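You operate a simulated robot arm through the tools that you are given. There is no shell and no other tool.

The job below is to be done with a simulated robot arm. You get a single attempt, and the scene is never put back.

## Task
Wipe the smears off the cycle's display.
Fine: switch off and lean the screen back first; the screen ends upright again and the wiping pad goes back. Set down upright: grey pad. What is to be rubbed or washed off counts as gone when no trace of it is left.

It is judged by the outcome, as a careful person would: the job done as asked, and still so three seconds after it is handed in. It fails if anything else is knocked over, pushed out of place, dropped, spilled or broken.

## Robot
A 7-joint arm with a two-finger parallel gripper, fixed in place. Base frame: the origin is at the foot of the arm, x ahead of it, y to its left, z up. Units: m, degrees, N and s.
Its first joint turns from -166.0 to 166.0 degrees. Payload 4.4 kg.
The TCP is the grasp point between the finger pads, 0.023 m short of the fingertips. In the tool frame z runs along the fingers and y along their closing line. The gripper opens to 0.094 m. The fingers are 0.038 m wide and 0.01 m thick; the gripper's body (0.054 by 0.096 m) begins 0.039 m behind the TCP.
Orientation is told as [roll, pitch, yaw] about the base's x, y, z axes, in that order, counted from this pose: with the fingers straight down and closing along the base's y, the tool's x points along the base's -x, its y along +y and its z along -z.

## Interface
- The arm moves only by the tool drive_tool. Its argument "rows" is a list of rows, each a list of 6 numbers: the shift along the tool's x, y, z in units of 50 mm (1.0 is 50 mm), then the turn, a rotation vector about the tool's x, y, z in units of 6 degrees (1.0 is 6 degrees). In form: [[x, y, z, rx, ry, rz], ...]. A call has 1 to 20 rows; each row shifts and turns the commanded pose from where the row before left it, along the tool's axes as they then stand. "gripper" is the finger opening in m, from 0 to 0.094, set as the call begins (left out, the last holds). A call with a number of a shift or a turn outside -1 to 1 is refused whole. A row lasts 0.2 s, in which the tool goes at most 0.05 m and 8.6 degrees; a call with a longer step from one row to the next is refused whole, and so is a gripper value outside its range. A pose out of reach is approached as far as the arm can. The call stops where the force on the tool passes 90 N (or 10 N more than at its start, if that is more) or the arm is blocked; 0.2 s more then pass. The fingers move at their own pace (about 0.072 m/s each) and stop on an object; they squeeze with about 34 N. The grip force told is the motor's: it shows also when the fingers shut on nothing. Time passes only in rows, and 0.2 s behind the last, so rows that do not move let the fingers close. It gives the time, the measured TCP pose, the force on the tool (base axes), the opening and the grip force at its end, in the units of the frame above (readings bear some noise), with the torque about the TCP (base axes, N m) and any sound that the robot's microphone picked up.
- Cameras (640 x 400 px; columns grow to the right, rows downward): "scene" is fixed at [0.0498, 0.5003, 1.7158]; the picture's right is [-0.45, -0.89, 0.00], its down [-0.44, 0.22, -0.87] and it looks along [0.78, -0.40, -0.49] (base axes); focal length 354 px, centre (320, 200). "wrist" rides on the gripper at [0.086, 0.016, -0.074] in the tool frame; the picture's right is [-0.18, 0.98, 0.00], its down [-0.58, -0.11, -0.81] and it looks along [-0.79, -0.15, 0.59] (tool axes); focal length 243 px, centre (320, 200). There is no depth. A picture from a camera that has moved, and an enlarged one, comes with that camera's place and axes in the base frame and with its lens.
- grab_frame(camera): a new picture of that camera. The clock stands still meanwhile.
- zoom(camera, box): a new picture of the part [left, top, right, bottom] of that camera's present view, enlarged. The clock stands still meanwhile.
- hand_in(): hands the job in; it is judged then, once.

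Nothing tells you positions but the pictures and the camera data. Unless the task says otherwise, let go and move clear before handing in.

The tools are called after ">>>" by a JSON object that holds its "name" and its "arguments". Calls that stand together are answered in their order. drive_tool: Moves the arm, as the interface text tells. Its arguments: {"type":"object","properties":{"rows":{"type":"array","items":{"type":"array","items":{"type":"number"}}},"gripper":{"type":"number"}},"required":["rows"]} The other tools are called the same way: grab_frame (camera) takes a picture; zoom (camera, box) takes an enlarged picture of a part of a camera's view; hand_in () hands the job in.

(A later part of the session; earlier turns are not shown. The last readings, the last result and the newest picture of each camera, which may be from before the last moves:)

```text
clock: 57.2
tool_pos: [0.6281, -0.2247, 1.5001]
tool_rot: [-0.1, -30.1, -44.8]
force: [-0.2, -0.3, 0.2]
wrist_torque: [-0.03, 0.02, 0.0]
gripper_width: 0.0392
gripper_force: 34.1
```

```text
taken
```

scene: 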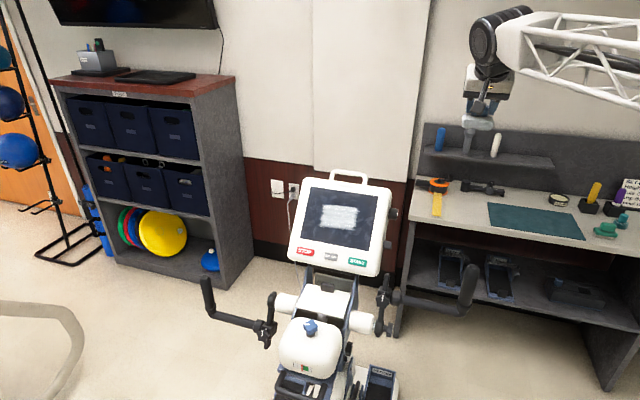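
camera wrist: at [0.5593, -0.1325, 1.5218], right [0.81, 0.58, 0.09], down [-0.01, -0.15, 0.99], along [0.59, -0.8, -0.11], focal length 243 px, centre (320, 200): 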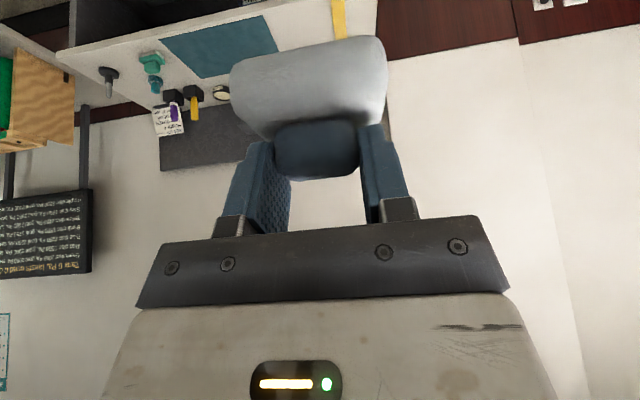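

The pad is held well. Crossing over to the front of the leaned screen at height, then tilting the tool toward the screen.

>>> {"name": "drive_tool", "arguments": {"rows": [[0.602, 0.4812, -0.3506, 0, 0, 0], [0.602, 0.4812, -0.3506, 0, 0, 0], [0.602, 0.4812, -0.3506, 0, 0, 0], [0.602, 0.4812, -0.3506, 0, 0, 0], [0.602, 0.4812, -0.3506, 0, 0, 0], [0.602, 0.4812, -0.3506, 0, 0, 0], [0.602, 0.4812, -0.3506, 0, 0, 0], [0.602, 0.4812, -0.3506, 0, 0, 0], [0.602, 0.4812, -0.3506, 0, 0, 0], [0.602, 0.4812, -0.3506, 0, 0, 0], [0.602, 0.4812, -0.3506, 0, 0, 0], [0.602, 0.4812, -0.3506, 0, 0, 0], [0.602, 0.4812, -0.3506, 0, 0, 0]]}}

>>> {"name": "drive_tool", "arguments": {"rows": [[0, 0, 0, 0, -1, 0], [0, 0, 0, 0, -1, 0], [0, 0, 0, 0, -1, 0], [0, 0, 0, 0, -1, 0], [0, 0, 0, 0, -1, 0], [0, 0, 0, 0, -1, 0], [0, 0, 0, 0, -1, 0], [0, 0, 0, 0, -1, 0], [0, 0, 0, 0, -0.5, 0]]}}

>>> {"name": "grab_frame", "arguments": {"camera": "wrist"}}

>>> {"name": "grab_frame", "arguments": {"camera": "scene"}}

```text
clock: 60.0
tool_pos: [0.529, 0.3207, 1.5019]
tool_rot: [0.2, -30.2, -44.9]
force: [-0.3, 0.3, 0.0]
wrist_torque: [0.03, -0.02, 0.02]
gripper_width: 0.0388
gripper_force: 33.8
```

```text
clock: 62.0
tool_pos: [0.5294, 0.3195, 1.5011]
tool_rot: [0.2, -81.4, -45.2]
force: [0.5, 0.0, -0.4]
wrist_torque: [0.0, 0.03, 0.0]
gripper_width: 0.0392
gripper_force: 34.3
```

```text
taken
camera wrist: at [0.4787, 0.3931, 1.4282], right [0.71, 0.68, 0.18], down [-0.58, 0.42, 0.7], along [0.39, -0.6, 0.69], focal length 243 px, centre (320, 200)
```

wrist: 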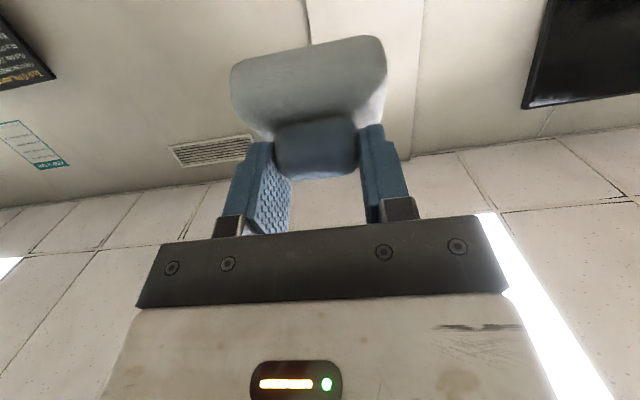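

```text
taken
```

scene: 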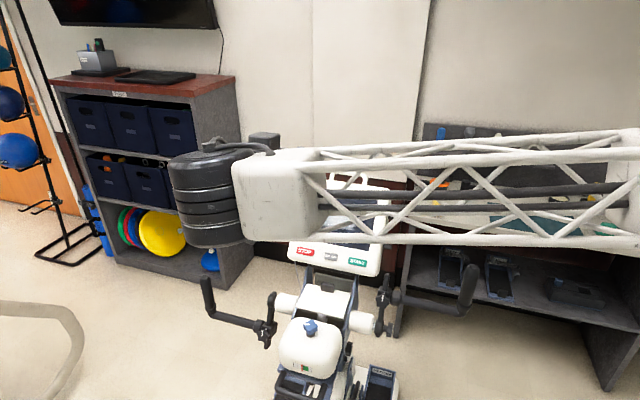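

The tool is now aligned to press the pad flat on the leaned screen. Moving to a standoff about 5 cm off the screen surface.

>>> {"name": "drive_tool", "arguments": {"rows": [[0.469, -0.005, 0.673, 0, 0, 0], [0.469, -0.005, 0.673, 0, 0, 0], [0.469, -0.005, 0.673, 0, 0, 0], [0.469, -0.005, 0.673, 0, 0, 0], [0.469, -0.005, 0.673, 0, 0, 0], [0.469, -0.005, 0.673, 0, 0, 0], [0.469, -0.005, 0.673, 0, 0, 0], [0.469, -0.005, 0.673, 0, 0, 0], [0.469, -0.005, 0.673, 0, 0, 0]]}}

>>> {"name": "grab_frame", "arguments": {"camera": "wrist"}}

>>> {"name": "zoom", "arguments": {"camera": "scene", "box": [240, 140, 440, 290]}}

```text
clock: 64.0
tool_pos: [0.7169, 0.1286, 1.2478]
tool_rot: [0.5, -81.2, -45.4]
force: [1.0, -0.3, -0.6]
wrist_torque: [0.02, 0.0, 0.0]
gripper_width: 0.0389
gripper_force: 34.4
```

```text
taken
camera wrist: at [0.6655, 0.2024, 1.1737], right [0.71, 0.68, 0.18], down [-0.58, 0.42, 0.7], along [0.39, -0.6, 0.69], focal length 243 px, centre (320, 200)
```

wrist: 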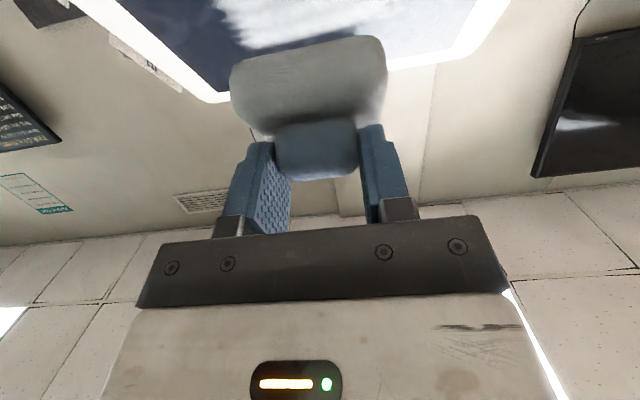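

```text
2.67 times, centred on (340, 215) of scene
camera zoom: at [0.0498, 0.5003, 1.7158], right [-0.45, -0.89, 0.0], down [-0.44, 0.22, -0.87], along [0.78, -0.4, -0.49], focal length 945 px, centre (267, 160)
```

zoom: 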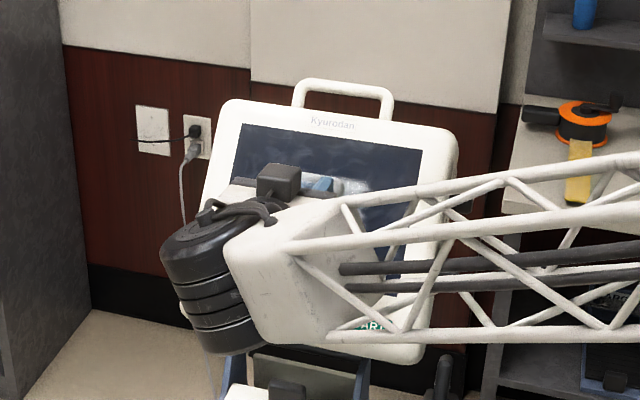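

The pad hovers in front of the smear. Advancing along the screen normal: first 3 cm, then in small steps until contact.

>>> {"name": "drive_tool", "arguments": {"rows": [[0.101, 0, 0.173, 0, 0, 0], [0.101, 0, 0.173, 0, 0, 0], [0.101, 0, 0.173, 0, 0, 0], [0.05, 0, 0.086, 0, 0, 0]]}}

>>> {"name": "drive_tool", "arguments": {"rows": [[0.03, 0, 0.052, 0, 0, 0], [0.03, 0, 0.052, 0, 0, 0]]}}

>>> {"name": "grab_frame", "arguments": {"camera": "wrist"}}

```text
clock: 65.0
tool_pos: [0.7371, 0.1104, 1.2247]
tool_rot: [0.2, -81.1, -45.1]
force: [-0.4, -0.3, -0.9]
wrist_torque: [-0.02, -0.02, 0.02]
gripper_width: 0.0391
gripper_force: 34.0
```

```text
clock: 65.6
tool_pos: [0.7395, 0.1071, 1.2214]
tool_rot: [0.1, -81.2, -45.1]
force: [-0.6, -0.1, -0.3]
wrist_torque: [0.01, 0.03, -0.01]
gripper_width: 0.0391
gripper_force: 33.8
```

```text
taken
camera wrist: at [0.6894, 0.1811, 1.1482], right [0.71, 0.68, 0.18], down [-0.58, 0.42, 0.7], along [0.39, -0.6, 0.69], focal length 243 px, centre (320, 200)
```

wrist: 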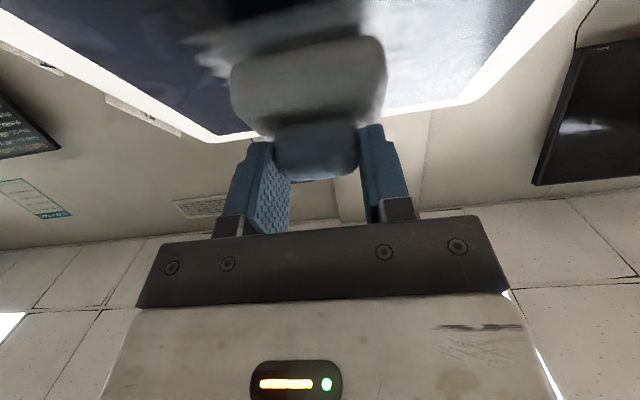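

>>> {"name": "drive_tool", "arguments": {"rows": [[0.03, 0, 0.052, 0, 0, 0], [0.02, 0, 0.035, 0, 0, 0]]}}

>>> {"name": "drive_tool", "arguments": {"rows": [[0.02, 0, 0.035, 0, 0, 0]]}}

>>> {"name": "drive_tool", "arguments": {"rows": [[0.02, 0, 0.035, 0, 0, 0]]}}

```text
clock: 66.2
tool_pos: [0.7429, 0.1044, 1.218]
tool_rot: [-0.1, -81.2, -44.9]
force: [0.1, -0.8, -0.2]
wrist_torque: [0.02, 0.02, 0.01]
gripper_width: 0.0392
gripper_force: 34.3
```

```text
clock: 66.6
tool_pos: [0.7432, 0.1041, 1.217]
tool_rot: [0.0, -81.2, -45.0]
force: [-0.2, 0.2, -0.1]
wrist_torque: [-0.02, 0.03, 0.03]
gripper_width: 0.039
gripper_force: 34.2
```

```text
clock: 67.0
tool_pos: [0.7458, 0.1016, 1.2177]
tool_rot: [0.2, -81.2, -45.1]
force: [-0.4, 0.3, -0.1]
wrist_torque: [0.05, 0.01, 0.02]
gripper_width: 0.0389
gripper_force: 34.4
```

>>> {"name": "drive_tool", "arguments": {"rows": [[0.02, 0, 0.035, 0, 0, 0], [0.02, 0, 0.035, 0, 0, 0]]}}

>>> {"name": "drive_tool", "arguments": {"rows": [[0.02, 0, 0.035, 0, 0, 0]]}}

>>> {"name": "drive_tool", "arguments": {"rows": [[0.02, 0, 0.035, 0, 0, 0]]}}

>>> {"name": "grab_frame", "arguments": {"camera": "wrist"}}

```text
clock: 67.6
tool_pos: [0.7467, 0.1007, 1.2155]
tool_rot: [1.1, -81.3, -46.1]
force: [-31.3, 37.2, 30.2]
wrist_torque: [0.52, 0.5, 0.02]
gripper_width: 0.0393
gripper_force: 34.1
```

```text
clock: 68.0
tool_pos: [0.7476, 0.1017, 1.2155]
tool_rot: [1.9, -81.4, -46.7]
force: [-20.8, 19.0, 14.0]
wrist_torque: [0.1, 0.5, -0.35]
gripper_width: 0.039
gripper_force: 33.7
stopped in row 1: the force on the tool passed its limit at 96 N (the readings are from after the stop); the commanded pose is now the measured one
```

```text
clock: 68.4
tool_pos: [0.7487, 0.1013, 1.2174]
tool_rot: [2.4, -81.5, -47.2]
force: [-54.2, 45.5, 32.3]
wrist_torque: [0.45, 1.33, -0.82]
gripper_width: 0.0389
gripper_force: 33.8
```

```text
taken
camera wrist: at [0.6975, 0.1745, 1.143], right [0.71, 0.68, 0.19], down [-0.58, 0.42, 0.69], along [0.39, -0.6, 0.69], focal length 243 px, centre (320, 200)
```

wrist: 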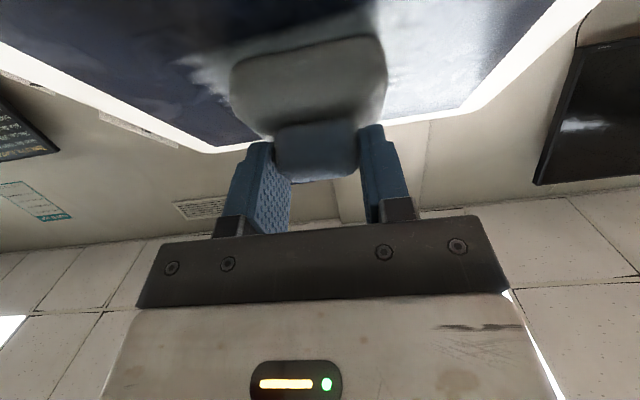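

Contact is firm and stiff (too hard now, about 77 N). I'll ease off a couple of millimetres to a light press.

>>> {"name": "drive_tool", "arguments": {"rows": [[-0.015, 0, -0.026, 0, 0, 0]]}}

```text
clock: 68.8
tool_pos: [0.7484, 0.1011, 1.2166]
tool_rot: [2.2, -81.4, -46.9]
force: [-30.5, 40.2, 37.6]
wrist_torque: [0.08, 0.16, -0.09]
gripper_width: 0.0389
gripper_force: 34.6
```

>>> {"name": "drive_tool", "arguments": {"rows": [[-0.01, 0, -0.017, 0, 0, 0]]}}

```text
clock: 69.2
tool_pos: [0.7484, 0.1004, 1.2166]
tool_rot: [1.7, -81.3, -46.7]
force: [-12.7, 25.3, 36.7]
wrist_torque: [-0.4, -0.49, 0.1]
gripper_width: 0.0391
gripper_force: 34.1
```

>>> {"name": "drive_tool", "arguments": {"rows": [[-0.01, 0, -0.017, 0, 0, 0]]}}

```text
clock: 69.6
tool_pos: [0.7474, 0.1014, 1.2159]
tool_rot: [1.4, -81.5, -46.2]
force: [-10.4, 12.3, 32.8]
wrist_torque: [-0.64, -0.48, -0.05]
gripper_width: 0.0389
gripper_force: 34.0
```

>>> {"name": "drive_tool", "arguments": {"rows": [[-0.01, 0, -0.017, 0, 0, 0], [0, 0.15, 0, 0, 0, 0], [0, 0.15, 0, 0, 0, 0]]}}

>>> {"name": "grab_frame", "arguments": {"camera": "wrist"}}

```text
clock: 70.4
tool_pos: [0.7561, 0.1131, 1.2159]
tool_rot: [0.4, -81.3, -45.4]
force: [-13.1, 3.7, 6.6]
wrist_torque: [-0.03, 0.26, -0.23]
gripper_width: 0.039
gripper_force: 33.5
```

```text
taken
camera wrist: at [0.706, 0.1855, 1.142], right [0.71, 0.68, 0.18], down [-0.58, 0.42, 0.7], along [0.39, -0.6, 0.69], focal length 243 px, centre (320, 200)
```

wrist: 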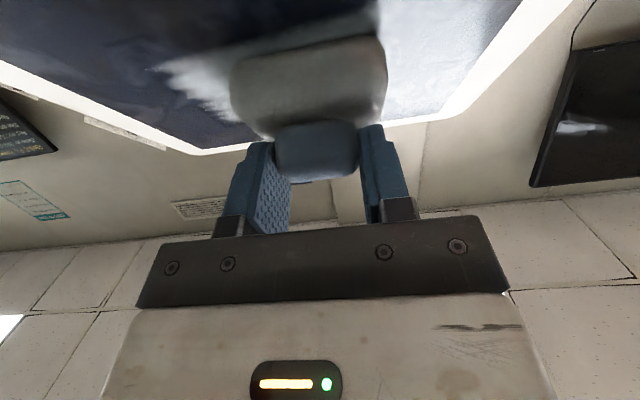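

Light contact now (about 13 N normal, some friction), pad centred on the middle of the smear. I'll wipe sideways in short strokes, checking the force.

>>> {"name": "drive_tool", "arguments": {"rows": [[0, 0.25, 0, 0, 0, 0], [0, 0.25, 0, 0, 0, 0]]}}

>>> {"name": "drive_tool", "arguments": {"rows": [[0, -0.28, 0, 0, 0, 0], [0, -0.28, 0, 0, 0, 0], [0, -0.28, 0, 0, 0, 0]]}}

```text
clock: 71.0
tool_pos: [0.7745, 0.13, 1.2166]
tool_rot: [1.2, -81.2, -45.8]
force: [0.1, -0.1, -0.4]
wrist_torque: [-0.01, -0.01, 0.01]
gripper_width: 0.039
gripper_force: 34.2
```

```text
clock: 71.8
tool_pos: [0.7459, 0.1, 1.2178]
tool_rot: [1.2, -81.4, -46.0]
force: [0.4, 0.1, -0.3]
wrist_torque: [0.04, 0.01, 0.0]
gripper_width: 0.0391
gripper_force: 34.0
```

>>> {"name": "drive_tool", "arguments": {"rows": [[0.01, 0, 0.0173, 0, 0, 0]]}}

>>> {"name": "drive_tool", "arguments": {"rows": [[0.01, 0, 0.0173, 0, 0, 0]]}}

```text
clock: 72.2
tool_pos: [0.7463, 0.1006, 1.2181]
tool_rot: [1.4, -81.4, -46.2]
force: [-4.9, 4.2, 1.6]
wrist_torque: [0.09, 0.23, -0.22]
gripper_width: 0.0389
gripper_force: 34.3
```

```text
clock: 72.6
tool_pos: [0.746, 0.1001, 1.2168]
tool_rot: [1.9, -81.5, -46.5]
force: [-17.8, 15.8, 9.0]
wrist_torque: [0.25, 0.62, -0.37]
gripper_width: 0.0393
gripper_force: 34.3
```

The contact torque tells me the pad's lower and right (-u) edge touches first, so it's off by a degree or two in two directions. I'll back off slightly, correct the pad's angle, and press again.

>>> {"name": "drive_tool", "arguments": {"rows": [[-0.04, 0, -0.069, 0, 0, 0], [0, 0, 0, 0.216, 0.25, -0.126], [0, 0, 0, 0, 0, 0]]}}

>>> {"name": "drive_tool", "arguments": {"rows": [[0.03, 0, 0.052, 0, 0, 0], [0.01, 0, 0.0173, 0, 0, 0]]}}

```text
clock: 73.4
tool_pos: [0.7437, 0.102, 1.218]
tool_rot: [-4.4, -79.9, -41.8]
force: [0.1, 0.4, -0.1]
wrist_torque: [0.0, -0.03, -0.02]
gripper_width: 0.0392
gripper_force: 33.6
```

```text
clock: 74.0
tool_pos: [0.7459, 0.0998, 1.2172]
tool_rot: [-3.8, -79.9, -42.2]
force: [-20.4, 16.9, 15.8]
wrist_torque: [-0.04, -0.75, 0.76]
gripper_width: 0.0391
gripper_force: 34.0
```

Slightly overcorrected; I'll take back about two thirds of that and test again.

>>> {"name": "drive_tool", "arguments": {"rows": [[-0.04, 0, -0.069, 0, 0, 0], [0, 0, 0, -0.13, -0.16, 0.0755], [0, 0, 0, 0, 0, 0]]}}

>>> {"name": "drive_tool", "arguments": {"rows": [[0.03, 0, 0.052, 0, 0, 0], [0.01, 0, 0.0173, 0, 0, 0]]}}

```text
clock: 74.8
tool_pos: [0.7443, 0.102, 1.2181]
tool_rot: [-1.5, -80.8, -43.9]
force: [0.8, 0.2, 0.2]
wrist_torque: [-0.01, 0.04, -0.05]
gripper_width: 0.0389
gripper_force: 33.6
```

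```text
clock: 75.4
tool_pos: [0.7468, 0.0991, 1.2167]
tool_rot: [-0.9, -80.8, -44.4]
force: [-27.1, 18.5, 12.9]
wrist_torque: [0.19, 0.09, 0.14]
gripper_width: 0.039
gripper_force: 34.1
```

The pressure is now close to centred on the pad. Wiping strokes across the smear at this angle.

>>> {"name": "drive_tool", "arguments": {"rows": [[-0.006, 0, -0.0104, 0, 0, 0], [0, 0.28, 0, 0, 0, 0], [0, 0.28, 0, 0, 0, 0], [0, 0.28, 0, 0, 0, 0]]}}

>>> {"name": "drive_tool", "arguments": {"rows": [[0, -0.28, 0, 0, 0, 0], [0, -0.28, 0, 0, 0, 0], [0, -0.28, 0, 0, 0, 0]]}}

>>> {"name": "grab_frame", "arguments": {"camera": "wrist"}}

```text
clock: 76.4
tool_pos: [0.7754, 0.1283, 1.2177]
tool_rot: [-0.4, -80.9, -45.0]
force: [-46.6, 14.3, 39.2]
wrist_torque: [-0.34, -0.12, -0.37]
gripper_width: 0.0389
gripper_force: 34.5
```

```text
clock: 77.2
tool_pos: [0.7455, 0.1003, 1.2163]
tool_rot: [-1.3, -80.8, -43.9]
force: [-7.8, 32.8, 23.7]
wrist_torque: [0.37, -0.59, 0.96]
gripper_width: 0.0389
gripper_force: 33.7
```

```text
taken
camera wrist: at [0.6941, 0.1741, 1.1425], right [0.72, 0.67, 0.18], down [-0.57, 0.42, 0.7], along [0.4, -0.61, 0.69], focal length 243 px, centre (320, 200)
```

wrist: 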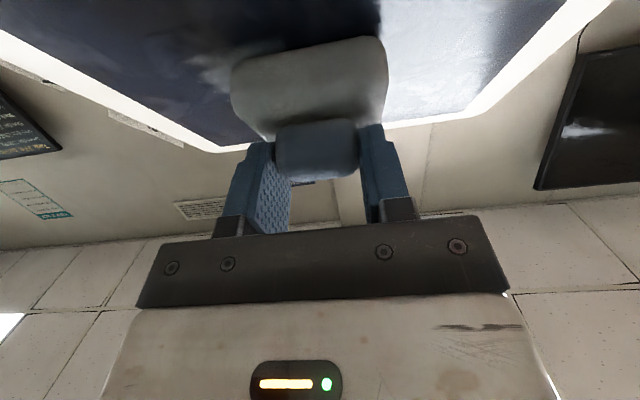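

>>> {"name": "drive_tool", "arguments": {"rows": [[-0.005, 0, -0.0087, 0, 0, 0], [0, -0.28, 0, 0, 0, 0], [0, -0.28, 0, 0, 0, 0], [0, -0.28, 0, 0, 0, 0]]}}

>>> {"name": "drive_tool", "arguments": {"rows": [[0, 0.28, 0, 0, 0, 0], [0, 0.28, 0, 0, 0, 0], [0, 0.28, 0, 0, 0, 0]]}}

>>> {"name": "grab_frame", "arguments": {"camera": "wrist"}}

>>> {"name": "zoom", "arguments": {"camera": "scene", "box": [260, 150, 420, 290]}}

```text
clock: 78.2
tool_pos: [0.7164, 0.0701, 1.2146]
tool_rot: [-1.6, -80.7, -43.9]
force: [-1.7, 8.7, 6.0]
wrist_torque: [0.13, -0.22, 0.35]
gripper_width: 0.039
gripper_force: 34.0
```

```text
clock: 79.0
tool_pos: [0.7448, 0.0999, 1.2165]
tool_rot: [-1.4, -80.7, -43.8]
force: [-0.9, 1.0, 0.7]
wrist_torque: [0.02, 0.04, 0.03]
gripper_width: 0.0392
gripper_force: 34.3
```

```text
taken
camera wrist: at [0.6945, 0.1751, 1.1428], right [0.72, 0.67, 0.18], down [-0.57, 0.42, 0.7], along [0.4, -0.61, 0.69], focal length 243 px, centre (320, 200)
```

wrist: 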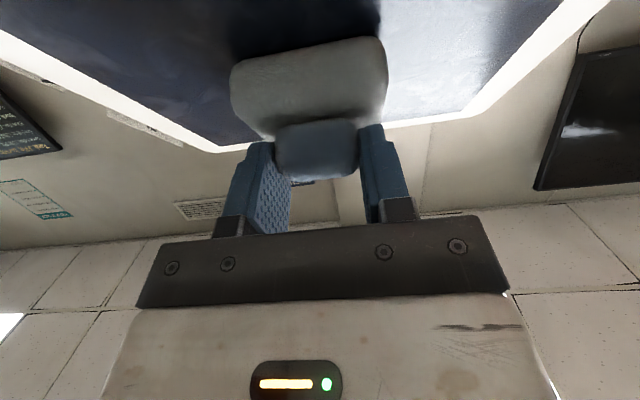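

```text
2.86 times, centred on (340, 220) of scene
camera zoom: at [0.0498, 0.5003, 1.7158], right [-0.45, -0.89, 0.0], down [-0.44, 0.22, -0.87], along [0.78, -0.4, -0.49], focal length 1013 px, centre (263, 143)
```

zoom: 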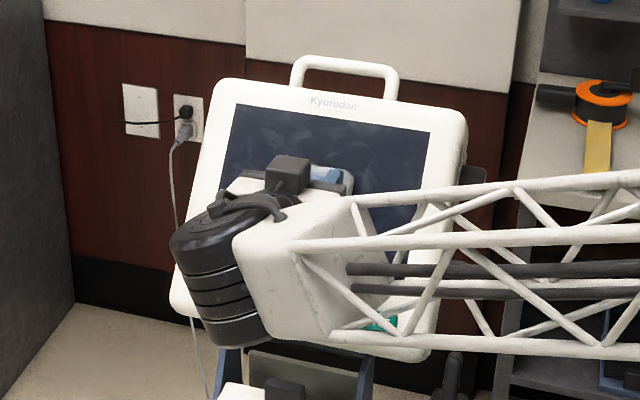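

The middle band is clean now. Next I'll cover the upper band: shift 2 cm up the screen and stroke both ways.

>>> {"name": "drive_tool", "arguments": {"rows": [[-0.1728, 0, 0.1006, 0, 0, 0], [-0.1728, 0, 0.1006, 0, 0, 0], [0.006, 0, 0.0104, 0, 0, 0]]}}

```text
clock: 79.8
tool_pos: [0.7543, 0.0908, 1.2328]
tool_rot: [-1.1, -80.8, -44.1]
force: [-0.9, 0.4, 0.1]
wrist_torque: [0.03, 0.0, 0.06]
gripper_width: 0.039
gripper_force: 34.0
```

>>> {"name": "drive_tool", "arguments": {"rows": [[0.008, 0, 0.0138, 0, 0, 0]]}}

>>> {"name": "drive_tool", "arguments": {"rows": [[0.006, 0, 0.0104, 0, 0, 0]]}}

```text
clock: 80.2
tool_pos: [0.756, 0.0895, 1.2328]
tool_rot: [-1.0, -80.7, -44.3]
force: [-6.3, 6.0, 2.6]
wrist_torque: [0.22, 0.04, 0.35]
gripper_width: 0.0393
gripper_force: 33.8
```

```text
clock: 80.6
tool_pos: [0.7546, 0.0907, 1.2319]
tool_rot: [-0.7, -80.8, -44.6]
force: [-13.6, 10.6, 12.1]
wrist_torque: [0.22, -0.02, 0.19]
gripper_width: 0.0389
gripper_force: 34.4
```

About 20 N, well seated. Stroking the upper band.

>>> {"name": "drive_tool", "arguments": {"rows": [[0, 0.28, 0, 0, 0, 0], [0, 0.28, 0, 0, 0, 0], [0, 0.28, 0, 0, 0, 0]]}}

>>> {"name": "drive_tool", "arguments": {"rows": [[0, -0.28, 0, 0, 0, 0], [0, -0.28, 0, 0, 0, 0], [0, -0.28, 0, 0, 0, 0]]}}

>>> {"name": "drive_tool", "arguments": {"rows": [[0, -0.28, 0, 0, 0, 0], [0, -0.28, 0, 0, 0, 0], [0, -0.28, 0, 0, 0, 0]]}}

>>> {"name": "drive_tool", "arguments": {"rows": [[0, 0.28, 0, 0, 0, 0], [0, 0.28, 0, 0, 0, 0], [0, 0.28, 0, 0, 0, 0]]}}

```text
clock: 81.4
tool_pos: [0.7839, 0.1208, 1.2308]
tool_rot: [-0.6, -80.9, -44.8]
force: [-33.8, 10.9, 25.8]
wrist_torque: [-0.05, 0.23, -0.22]
gripper_width: 0.039
gripper_force: 33.5
```

```text
clock: 82.2
tool_pos: [0.7559, 0.0912, 1.2314]
tool_rot: [-0.8, -80.8, -44.4]
force: [-13.8, 42.8, 33.7]
wrist_torque: [0.5, -0.45, 0.81]
gripper_width: 0.0393
gripper_force: 33.7
```

```text
clock: 83.0
tool_pos: [0.7267, 0.0605, 1.2321]
tool_rot: [-1.2, -80.9, -44.2]
force: [-15.0, 47.1, 37.7]
wrist_torque: [0.58, -0.36, 0.81]
gripper_width: 0.0391
gripper_force: 34.1
```

```text
clock: 83.8
tool_pos: [0.755, 0.0892, 1.2333]
tool_rot: [-0.9, -80.8, -44.5]
force: [-62.0, 18.4, 41.7]
wrist_torque: [0.06, 0.59, -0.31]
gripper_width: 0.039
gripper_force: 34.3
```

Easing the pressure and moving to the lower band, 4 cm down the screen.

>>> {"name": "drive_tool", "arguments": {"rows": [[-0.012, 0, -0.0208, 0, 0, 0], [0.1728, 0, -0.1006, 0, 0, 0], [0.1728, 0, -0.1006, 0, 0, 0]]}}

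>>> {"name": "drive_tool", "arguments": {"rows": [[0.1728, 0, -0.1006, 0, 0, 0], [0.1728, 0, -0.1006, 0, 0, 0]]}}

```text
clock: 84.6
tool_pos: [0.7457, 0.0989, 1.2165]
tool_rot: [-0.9, -80.8, -44.4]
force: [-9.9, 12.7, 33.8]
wrist_torque: [-0.01, -0.83, 0.36]
gripper_width: 0.0391
gripper_force: 34.4
```

```text
clock: 85.2
tool_pos: [0.737, 0.1083, 1.2008]
tool_rot: [-1.1, -80.9, -44.4]
force: [-13.9, 12.3, 36.1]
wrist_torque: [0.01, -0.74, 0.31]
gripper_width: 0.0389
gripper_force: 33.5
```

>>> {"name": "drive_tool", "arguments": {"rows": [[0, 0.28, 0, 0, 0, 0], [0, 0.28, 0, 0, 0, 0], [0, 0.28, 0, 0, 0, 0]]}}

>>> {"name": "drive_tool", "arguments": {"rows": [[0, -0.28, 0, 0, 0, 0], [0, -0.28, 0, 0, 0, 0], [0, -0.28, 0, 0, 0, 0]]}}

>>> {"name": "drive_tool", "arguments": {"rows": [[0, -0.28, 0, 0, 0, 0], [0, -0.28, 0, 0, 0, 0], [0, -0.28, 0, 0, 0, 0]]}}

>>> {"name": "drive_tool", "arguments": {"rows": [[0, 0.28, 0, 0, 0, 0], [0, 0.28, 0, 0, 0, 0], [0, 0.28, 0, 0, 0, 0]]}}

```text
clock: 86.0
tool_pos: [0.7653, 0.1372, 1.2006]
tool_rot: [-0.8, -80.9, -44.5]
force: [-47.4, 15.9, 33.6]
wrist_torque: [0.23, 0.72, -0.08]
gripper_width: 0.0388
gripper_force: 34.2
```

```text
clock: 86.8
tool_pos: [0.7373, 0.1089, 1.2014]
tool_rot: [-1.1, -80.8, -44.2]
force: [-10.6, 36.3, 29.6]
wrist_torque: [0.71, -0.52, 0.98]
gripper_width: 0.0391
gripper_force: 33.7
```

```text
clock: 87.6
tool_pos: [0.7074, 0.0786, 1.1997]
tool_rot: [-1.3, -80.9, -43.9]
force: [-10.0, 31.6, 25.7]
wrist_torque: [0.66, -0.35, 0.7]
gripper_width: 0.039
gripper_force: 34.2
```

```text
clock: 88.4
tool_pos: [0.7369, 0.1071, 1.2003]
tool_rot: [-1.2, -80.8, -44.1]
force: [-30.9, 7.6, 21.6]
wrist_torque: [0.12, 0.28, -0.07]
gripper_width: 0.039
gripper_force: 34.5
```

Repeating the middle band with steady pressure, then backing off to inspect.

>>> {"name": "drive_tool", "arguments": {"rows": [[-0.1728, 0, 0.1006, 0, 0, 0], [-0.1728, 0, 0.1006, 0, 0, 0]]}}

>>> {"name": "drive_tool", "arguments": {"rows": [[0, 0.28, 0, 0, 0, 0], [0, 0.28, 0, 0, 0, 0], [0, 0.28, 0, 0, 0, 0]]}}

>>> {"name": "drive_tool", "arguments": {"rows": [[0, -0.28, 0, 0, 0, 0], [0, -0.28, 0, 0, 0, 0], [0, -0.28, 0, 0, 0, 0]]}}

>>> {"name": "drive_tool", "arguments": {"rows": [[0, -0.28, 0, 0, 0, 0], [0, -0.28, 0, 0, 0, 0], [0, -0.28, 0, 0, 0, 0]]}}

>>> {"name": "drive_tool", "arguments": {"rows": [[-0.1, 0, -0.173, 0, 0, 0], [-0.3, 0, -0.519, 0, 0, 0], [-0.3, 0, -0.519, 0, 0, 0], [-0.3, 0, -0.519, 0, 0, 0]]}}

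>>> {"name": "grab_frame", "arguments": {"camera": "wrist"}}

>>> {"name": "grab_frame", "arguments": {"camera": "scene"}}

```text
clock: 89.0
tool_pos: [0.7446, 0.0991, 1.2163]
tool_rot: [-1.4, -80.8, -43.9]
force: [-16.3, 19.0, 6.3]
wrist_torque: [0.59, 0.31, 0.58]
gripper_width: 0.0393
gripper_force: 33.8
```

```text
clock: 89.8
tool_pos: [0.7752, 0.1284, 1.2171]
tool_rot: [-1.1, -81.0, -44.3]
force: [-25.9, 5.5, 21.8]
wrist_torque: [0.0, 0.05, -0.05]
gripper_width: 0.039
gripper_force: 33.7
```

```text
clock: 90.6
tool_pos: [0.7469, 0.0989, 1.2168]
tool_rot: [-1.4, -80.8, -44.0]
force: [-4.8, 17.3, 12.7]
wrist_torque: [0.47, -0.31, 0.62]
gripper_width: 0.0391
gripper_force: 33.3
```

```text
clock: 91.4
tool_pos: [0.7172, 0.0704, 1.2164]
tool_rot: [-1.0, -80.7, -44.2]
force: [-6.0, 23.3, 16.5]
wrist_torque: [0.44, -0.22, 0.48]
gripper_width: 0.0392
gripper_force: 33.8
```

```text
clock: 92.4
tool_pos: [0.6628, 0.1257, 1.28]
tool_rot: [-1.4, -80.8, -43.8]
force: [0.1, -0.6, -0.9]
wrist_torque: [-0.01, -0.01, -0.01]
gripper_width: 0.039
gripper_force: 34.0
```

```text
taken
camera wrist: at [0.611, 0.1997, 1.2074], right [0.72, 0.67, 0.18], down [-0.57, 0.43, 0.7], along [0.4, -0.61, 0.69], focal length 243 px, centre (320, 200)
```

wrist: 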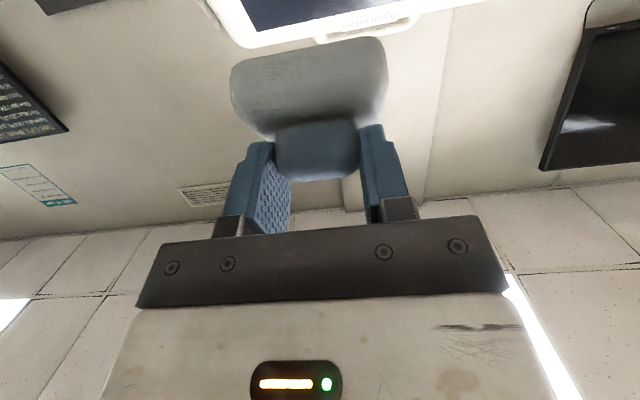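

```text
taken
```

scene: 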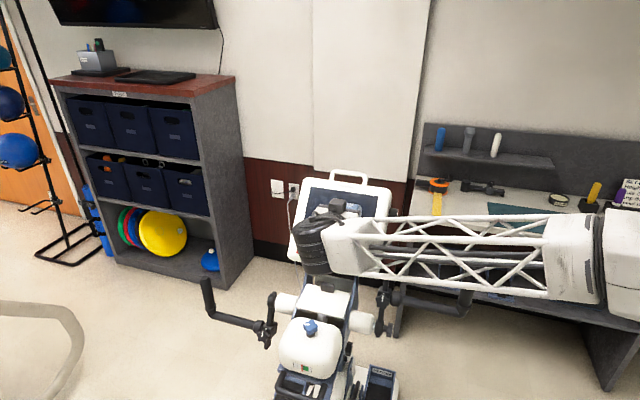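

I'll lift away, straighten the tool to carrying orientation and move aside so the scene camera can inspect the screen.

>>> {"name": "drive_tool", "arguments": {"rows": [[-0.529, 0, -0.665, 0, 0, 0], [-0.529, 0, -0.665, 0, 0, 0], [-0.529, 0, -0.665, 0, 0, 0], [-0.529, 0, -0.665, 0, 0, 0], [-0.529, 0, -0.665, 0, 0, 0], [-0.529, 0, -0.665, 0, 0, 0], [-0.529, 0, -0.665, 0, 0, 0], [0, 0, 0, 0, 1, 0], [0, 0, 0, 0, 1, 0], [0, 0, 0, 0, 1, 0], [0, 0, 0, 0, 1, 0], [0, 0, 0, 0, 1, 0], [0, 0, 0, 0, 1, 0], [0, 0, 0, 0, 1, 0], [0, 0, 0, 0, 1, 0], [0, 0, 0, 0, 0.43, 0]]}}

>>> {"name": "grab_frame", "arguments": {"camera": "scene"}}

>>> {"name": "grab_frame", "arguments": {"camera": "wrist"}}

```text
clock: 95.8
tool_pos: [0.5218, 0.2662, 1.5001]
tool_rot: [-0.1, -30.1, -45.3]
force: [-0.2, 0.1, -0.2]
wrist_torque: [0.01, 0.0, 0.01]
gripper_width: 0.0393
gripper_force: 33.9
```

```text
taken
```

scene: 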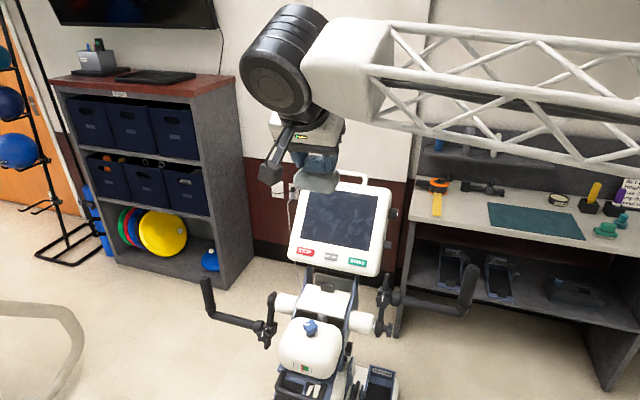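

```text
taken
camera wrist: at [0.4537, 0.3587, 1.5209], right [0.81, 0.58, 0.09], down [-0.01, -0.14, 0.99], along [0.59, -0.8, -0.11], focal length 243 px, centre (320, 200)
```

wrist: 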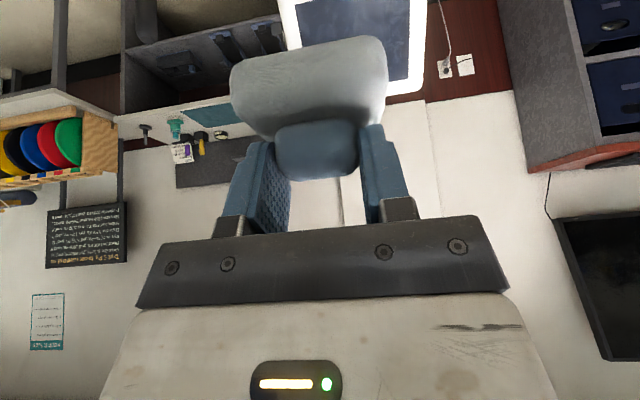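

The orientation is back to the carrying pose. The screen is visible from the scene camera now; zooming in to check for traces.

>>> {"name": "zoom", "arguments": {"camera": "scene", "box": [285, 175, 400, 285]}}

>>> {"name": "zoom", "arguments": {"camera": "scene", "box": [300, 188, 380, 248]}}

>>> {"name": "zoom", "arguments": {"camera": "wrist", "box": [270, 0, 440, 110]}}

```text
3.64 times, centred on (342, 230) of scene
camera zoom: at [0.0498, 0.5003, 1.7158], right [-0.45, -0.89, 0.0], down [-0.44, 0.22, -0.87], along [0.78, -0.4, -0.49], focal length 1289 px, centre (238, 91)
```

zoom: 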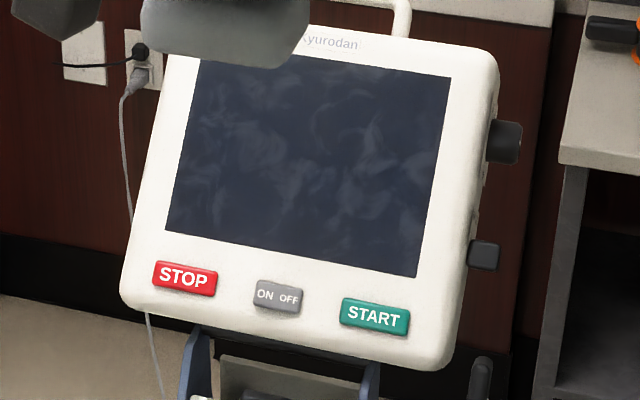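

```text
6.67 times, centred on (340, 218) of scene
camera zoom: at [0.0498, 0.5003, 1.7158], right [-0.45, -0.89, 0.0], down [-0.44, 0.22, -0.87], along [0.78, -0.4, -0.49], focal length 2363 px, centre (187, 80)
```

zoom: 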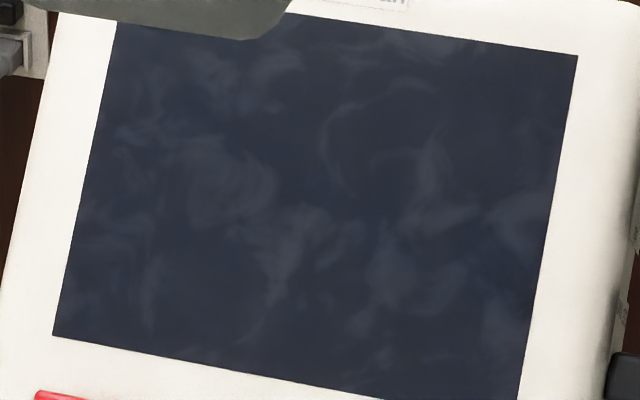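

```text
3.64 times, centred on (355, 55) of wrist
camera zoom: at [0.4537, 0.3587, 1.5209], right [0.81, 0.58, 0.09], down [-0.01, -0.14, 0.99], along [0.59, -0.8, -0.11], focal length 882 px, centre (193, 727)
```

zoom: 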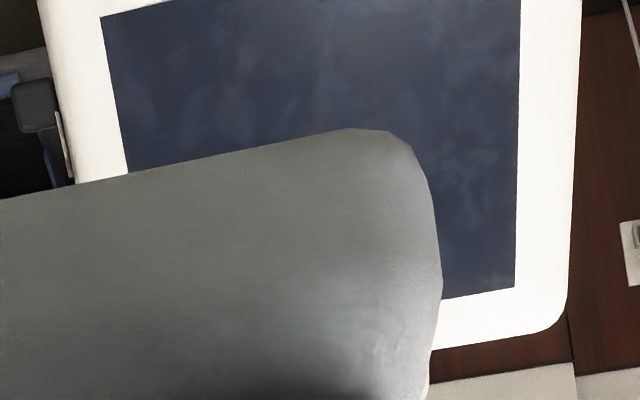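

The smear is gone; only the glass's overall faint cloudiness shows everywhere equally. Zooming tighter on where the smear's edges were, to be sure.

>>> {"name": "zoom", "arguments": {"camera": "scene", "box": [312, 196, 352, 230]}}

>>> {"name": "zoom", "arguments": {"camera": "scene", "box": [336, 196, 376, 240]}}

```text
11.76 times, centred on (332, 213) of scene
camera zoom: at [0.0498, 0.5003, 1.7158], right [-0.45, -0.89, 0.0], down [-0.44, 0.22, -0.87], along [0.78, -0.4, -0.49], focal length 4171 px, centre (179, 47)
```

zoom: 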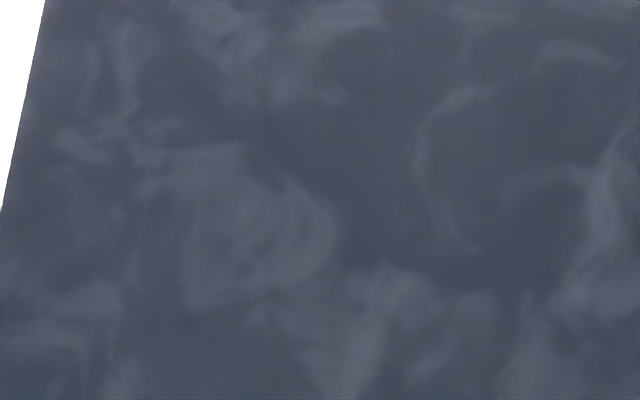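

```text
9.09 times, centred on (356, 218) of scene
camera zoom: at [0.0498, 0.5003, 1.7158], right [-0.45, -0.89, 0.0], down [-0.44, 0.22, -0.87], along [0.78, -0.4, -0.49], focal length 3223 px, centre (-7, 36)
```

zoom: 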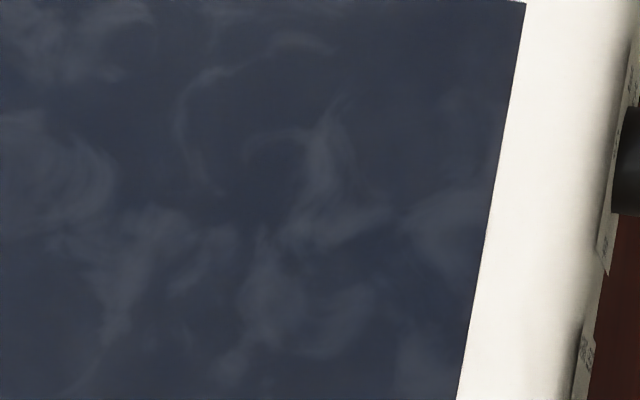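

The screen is clean. Now returning the pad: back across over the display to the bench side.

>>> {"name": "drive_tool", "arguments": {"rows": [[-0.6085, -0.4483, 0.3537, 0, 0, 0], [-0.6085, -0.4483, 0.3537, 0, 0, 0], [-0.6085, -0.4483, 0.3537, 0, 0, 0], [-0.6085, -0.4483, 0.3537, 0, 0, 0], [-0.6085, -0.4483, 0.3537, 0, 0, 0], [-0.6085, -0.4483, 0.3537, 0, 0, 0], [-0.6085, -0.4483, 0.3537, 0, 0, 0], [-0.6085, -0.4483, 0.3537, 0, 0, 0], [-0.6085, -0.4483, 0.3537, 0, 0, 0], [-0.6085, -0.4483, 0.3537, 0, 0, 0], [-0.6085, -0.4483, 0.3537, 0, 0, 0], [-0.6085, -0.4483, 0.3537, 0, 0, 0]]}}

>>> {"name": "zoom", "arguments": {"camera": "scene", "box": [270, 160, 410, 290]}}

>>> {"name": "grab_frame", "arguments": {"camera": "scene"}}

```text
clock: 98.4
tool_pos: [0.6309, -0.2221, 1.5019]
tool_rot: [-0.2, -30.2, -45.2]
force: [-0.7, 0.9, 0.4]
wrist_torque: [0.01, -0.04, 0.01]
gripper_width: 0.0394
gripper_force: 34.1
```

```text
3.08 times, centred on (340, 225) of scene
camera zoom: at [0.0498, 0.5003, 1.7158], right [-0.45, -0.89, 0.0], down [-0.44, 0.22, -0.87], along [0.78, -0.4, -0.49], focal length 1091 px, centre (258, 123)
```

zoom: 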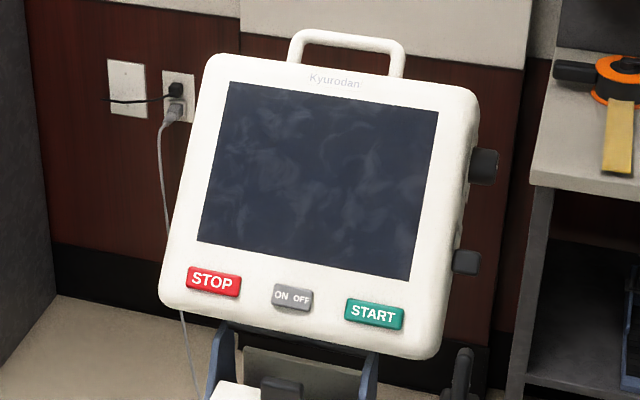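

```text
taken
```

scene: 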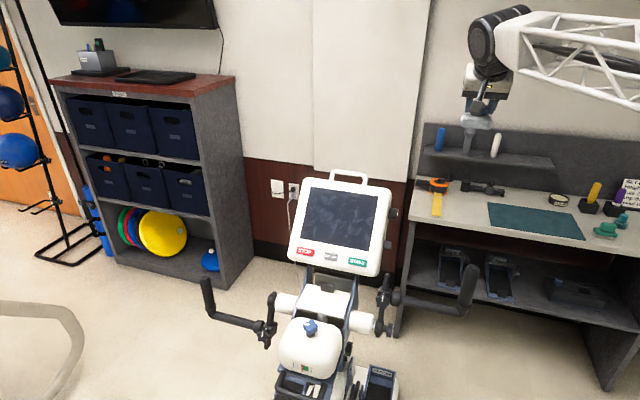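

Screen confirmed clean from a clear view. Retracing the path to just above the pad's original place.

>>> {"name": "drive_tool", "arguments": {"rows": [[-0.41, 0, 0.753, 0, 0, 0], [-0.41, 0, 0.753, 0, 0, 0], [-0.41, 0, 0.753, 0, 0, 0], [-0.41, 0, 0.753, 0, 0, 0], [-0.41, 0, 0.753, 0, 0, 0], [-0.41, 0, 0.753, 0, 0, 0], [-0.41, 0, 0.753, 0, 0, 0], [-0.41, 0, 0.753, 0, 0, 0], [-0.41, 0, 0.753, 0, 0, 0], [-0.157, 0, 0.843, 0, 0, 0], [-0.157, 0, 0.843, 0, 0, 0], [-0.157, 0, 0.843, 0, 0, 0], [-0.157, 0, 0.843, 0, 0, 0], [-0.157, 0, 0.843, 0, 0, 0], [-0.157, 0, 0.843, 0, 0, 0], [-0.157, 0, 0.843, 0, 0, 0], [-0.157, 0, 0.843, 0, 0, 0], [-0.157, 0, 0.843, 0, 0, 0], [-0.157, 0, 0.843, 0, 0, 0]]}}

>>> {"name": "grab_frame", "arguments": {"camera": "wrist"}}

>>> {"name": "zoom", "arguments": {"camera": "scene", "box": [410, 150, 490, 220]}}

```text
clock: 102.4
tool_pos: [1.0549, -0.6557, 0.9762]
tool_rot: [-0.1, -30.3, -45.2]
force: [0.8, -0.1, 0.2]
wrist_torque: [0.07, 0.05, 0.01]
gripper_width: 0.039
gripper_force: 34.2
```

```text
taken
camera wrist: at [0.9866, -0.5634, 0.9975], right [0.81, 0.58, 0.09], down [-0.01, -0.14, 0.99], along [0.59, -0.8, -0.11], focal length 243 px, centre (320, 200)
```

wrist: 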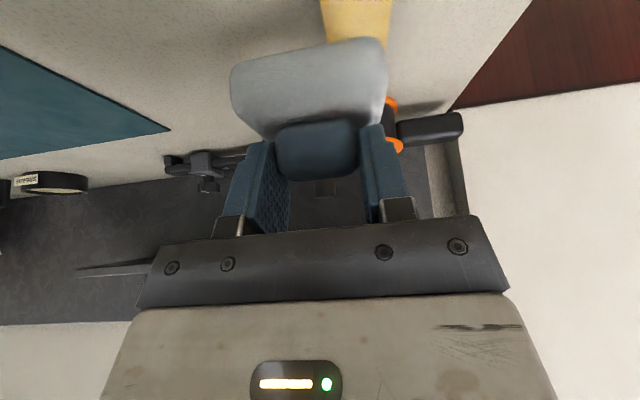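

```text
5.71 times, centred on (450, 185) of scene
camera zoom: at [0.0498, 0.5003, 1.7158], right [-0.45, -0.89, 0.0], down [-0.44, 0.22, -0.87], along [0.78, -0.4, -0.49], focal length 2026 px, centre (-423, 286)
```

zoom: 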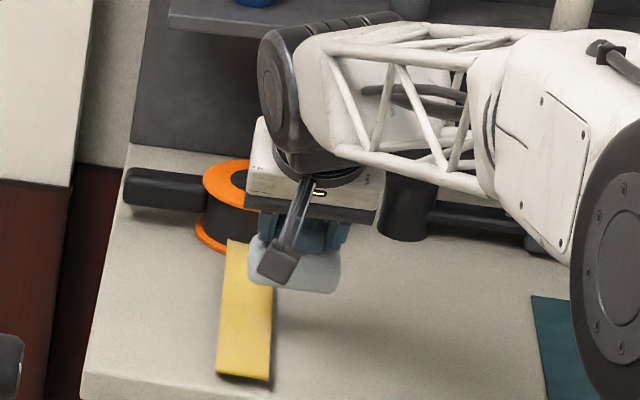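

I'm above the original spot but about 6 mm off sideways compared with the lift pose; correcting that and descending slowly.

>>> {"name": "drive_tool", "arguments": {"rows": [[0.026, 0.13, -0.015, 0, 0, -0.03], [0.15, 0, 0.259, 0, 0, 0], [0.15, 0, 0.259, 0, 0, 0], [0.15, 0, 0.259, 0, 0, 0]]}}

>>> {"name": "grab_frame", "arguments": {"camera": "wrist"}}

>>> {"name": "zoom", "arguments": {"camera": "wrist", "box": [160, 20, 460, 240]}}

```text
clock: 103.4
tool_pos: [1.0579, -0.6501, 0.9306]
tool_rot: [-0.3, -30.3, -44.9]
force: [0.2, -0.3, 1.0]
wrist_torque: [0.01, -0.01, -0.01]
gripper_width: 0.0389
gripper_force: 33.9
```

```text
taken
camera wrist: at [0.9899, -0.5591, 0.9521], right [0.81, 0.58, 0.09], down [-0.01, -0.14, 0.99], along [0.59, -0.8, -0.11], focal length 243 px, centre (320, 200)
```

wrist: 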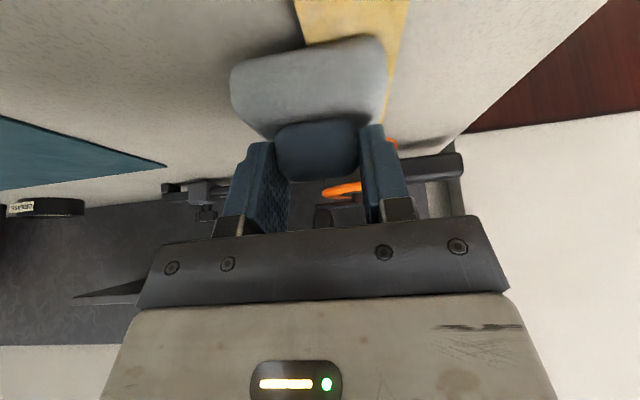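

```text
1.82 times, centred on (310, 130) of wrist
camera zoom: at [0.9899, -0.5591, 0.9521], right [0.81, 0.58, 0.09], down [-0.01, -0.14, 0.99], along [0.59, -0.8, -0.11], focal length 441 px, centre (338, 327)
```

zoom: 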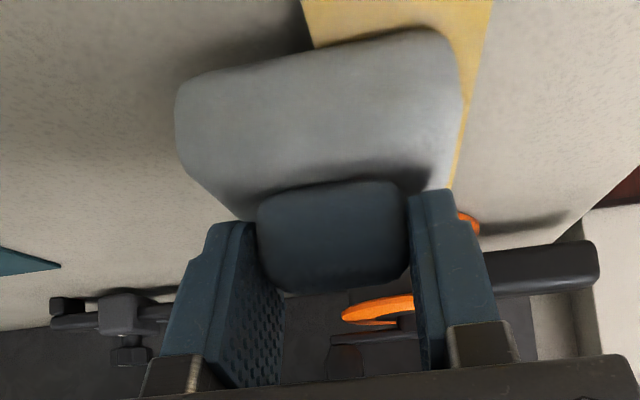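

Aligned within a millimetre of the pick pose; 13 mm above. Lowering carefully.

>>> {"name": "drive_tool", "arguments": {"rows": [[0.04, 0, 0.069, 0, 0, 0], [0.04, 0, 0.069, 0, 0, 0]]}}

>>> {"name": "drive_tool", "arguments": {"rows": [[0.02, 0, 0.0346, 0, 0, 0]]}}

>>> {"name": "drive_tool", "arguments": {"rows": [[0.015, 0, 0.026, 0, 0, 0]]}}

```text
clock: 104.0
tool_pos: [1.0577, -0.6506, 0.9219]
tool_rot: [-0.4, -30.2, -45.1]
force: [1.0, -0.1, 0.1]
wrist_torque: [0.0, 0.06, 0.03]
gripper_width: 0.0391
gripper_force: 33.8
```

```text
clock: 104.4
tool_pos: [1.0573, -0.6504, 0.921]
tool_rot: [-0.3, -30.2, -44.9]
force: [-0.3, -0.1, -1.1]
wrist_torque: [-0.03, 0.03, 0.03]
gripper_width: 0.0391
gripper_force: 33.6
```

```text
clock: 104.8
tool_pos: [1.0594, -0.6506, 0.919]
tool_rot: [-0.3, -30.1, -45.0]
force: [0.1, -0.7, -0.2]
wrist_torque: [-0.01, -0.01, -0.02]
gripper_width: 0.039
gripper_force: 33.4
```

>>> {"name": "drive_tool", "arguments": {"rows": [[0.012, 0, 0.0207, 0, 0, 0]]}}

>>> {"name": "drive_tool", "arguments": {"rows": [[0.008, 0, 0.0138, 0, 0, 0]]}}

>>> {"name": "zoom", "arguments": {"camera": "wrist", "box": [160, 20, 460, 240]}}

```text
clock: 105.2
tool_pos: [1.0582, -0.6502, 0.9186]
tool_rot: [-0.3, -30.2, -45.0]
force: [-0.3, 0.7, -0.2]
wrist_torque: [0.01, 0.03, 0.01]
gripper_width: 0.0392
gripper_force: 33.9
```

```text
clock: 105.6
tool_pos: [1.0582, -0.6508, 0.918]
tool_rot: [-0.4, -30.2, -45.0]
force: [-0.9, 0.1, 0.7]
wrist_torque: [0.04, -0.08, 0.03]
gripper_width: 0.039
gripper_force: 33.9
```

```text
1.82 times, centred on (310, 130) of wrist
camera zoom: at [0.9899, -0.5588, 0.939], right [0.81, 0.58, 0.09], down [-0.01, -0.14, 0.99], along [0.59, -0.8, -0.11], focal length 441 px, centre (338, 327)
```

zoom: 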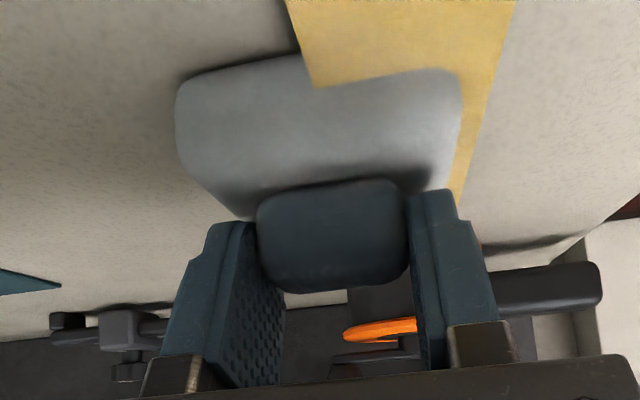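

The view matches the pick picture. One more half-millimetre to seat it, then I'll release.

>>> {"name": "drive_tool", "arguments": {"rows": [[0.006, 0, 0.0104, 0, 0, 0]]}}

```text
clock: 106.0
tool_pos: [1.0592, -0.6515, 0.9175]
tool_rot: [-0.2, -30.2, -45.0]
force: [-0.8, -1.4, 4.1]
wrist_torque: [-0.03, -0.14, 0.0]
gripper_width: 0.0391
gripper_force: 33.8
```

Seated (4 N upward). Opening the fingers gently.

>>> {"name": "drive_tool", "arguments": {"rows": [[0, 0, 0, 0, 0, 0], [0, 0, 0, 0, 0, 0], [0, 0, 0, 0, 0, 0], [0, 0, 0, 0, 0, 0]], "gripper": 0.09}}

>>> {"name": "zoom", "arguments": {"camera": "wrist", "box": [160, 20, 460, 240]}}

```text
clock: 107.0
tool_pos: [1.0592, -0.6496, 0.9169]
tool_rot: [-0.3, -30.3, -45.0]
force: [-0.7, -1.4, 5.6]
wrist_torque: [0.18, -0.19, -0.02]
gripper_width: 0.0896
gripper_force: 0.0
```

```text
1.82 times, centred on (310, 130) of wrist
camera zoom: at [0.9903, -0.5586, 0.9386], right [0.81, 0.58, 0.09], down [-0.01, -0.14, 0.99], along [0.59, -0.8, -0.11], focal length 441 px, centre (338, 327)
```

zoom: 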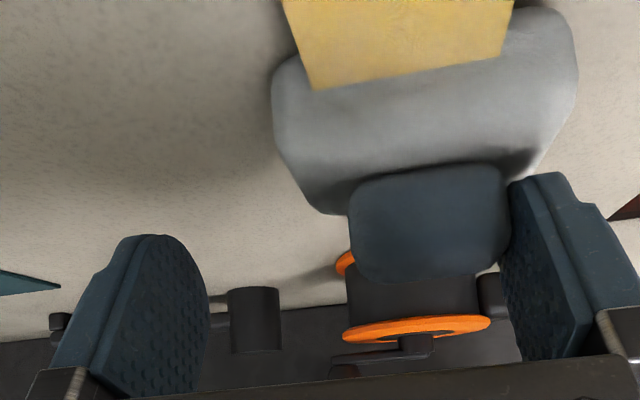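

Opening dragged the pad about 25 mm sideways with one finger, because the fingertips were pressing on its base. It's still upright. I'll raise the tool a few millimetres so the tips clear the base, and check.

>>> {"name": "drive_tool", "arguments": {"rows": [[-0.02, 0, -0.0346, 0, 0, 0], [-0.03, 0, -0.0518, 0, 0, 0]]}}

>>> {"name": "grab_frame", "arguments": {"camera": "wrist"}}

>>> {"name": "zoom", "arguments": {"camera": "scene", "box": [410, 150, 490, 220]}}

```text
clock: 107.6
tool_pos: [1.0584, -0.6498, 0.9211]
tool_rot: [-0.3, -30.2, -45.1]
force: [0.9, -0.4, -0.7]
wrist_torque: [0.0, 0.01, -0.01]
gripper_width: 0.0899
gripper_force: 0.2
```

```text
taken
camera wrist: at [0.9897, -0.5586, 0.9424], right [0.81, 0.58, 0.09], down [-0.01, -0.14, 0.99], along [0.59, -0.8, -0.11], focal length 243 px, centre (320, 200)
```

wrist: 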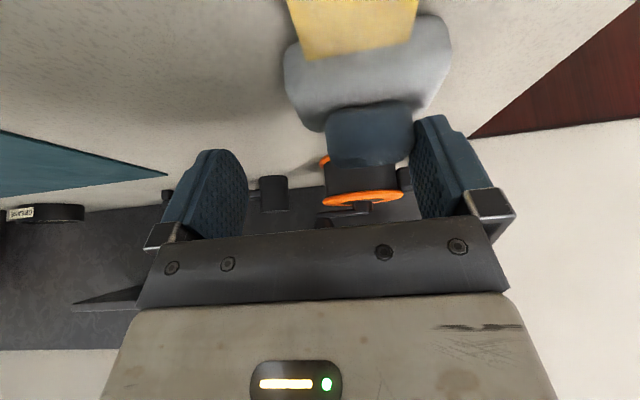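

```text
5.71 times, centred on (450, 185) of scene
camera zoom: at [0.0498, 0.5003, 1.7158], right [-0.45, -0.89, 0.0], down [-0.44, 0.22, -0.87], along [0.78, -0.4, -0.49], focal length 2026 px, centre (-423, 286)
```

zoom: 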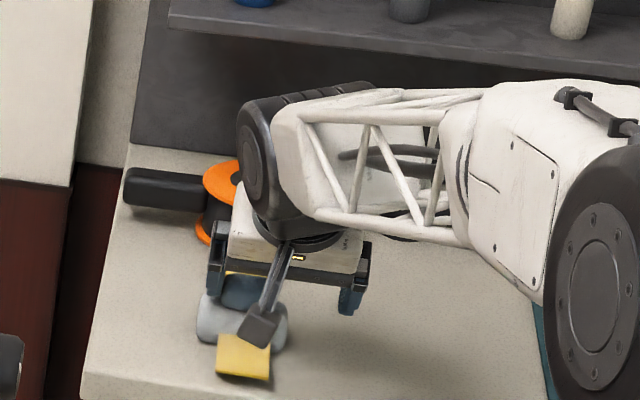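

The pad sits flat and upright, just shifted. With the tips now clear of the base, I'll close the fingers in stages so they slide the knob back to the original centre.

>>> {"name": "drive_tool", "arguments": {"rows": [[0, 0, 0, 0, 0, 0]], "gripper": 0.08}}

>>> {"name": "drive_tool", "arguments": {"rows": [[0, 0, 0, 0, 0, 0]], "gripper": 0.068}}

>>> {"name": "zoom", "arguments": {"camera": "wrist", "box": [160, 20, 460, 240]}}

```text
clock: 108.0
tool_pos: [1.0585, -0.649, 0.9211]
tool_rot: [-0.4, -30.2, -45.1]
force: [0.5, 0.9, 0.2]
wrist_torque: [0.01, 0.01, -0.04]
gripper_width: 0.0801
gripper_force: 0.0
```

```text
clock: 108.4
tool_pos: [1.0581, -0.6503, 0.921]
tool_rot: [-0.4, -30.1, -45.0]
force: [0.3, 0.5, -0.1]
wrist_torque: [-0.01, 0.02, -0.04]
gripper_width: 0.068
gripper_force: 0.0
```

```text
1.82 times, centred on (310, 130) of wrist
camera zoom: at [0.9898, -0.5587, 0.9428], right [0.81, 0.58, 0.09], down [-0.01, -0.14, 0.99], along [0.59, -0.8, -0.11], focal length 441 px, centre (338, 327)
```

zoom: 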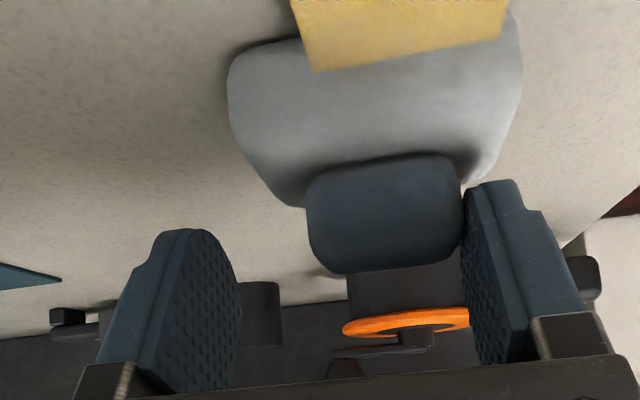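

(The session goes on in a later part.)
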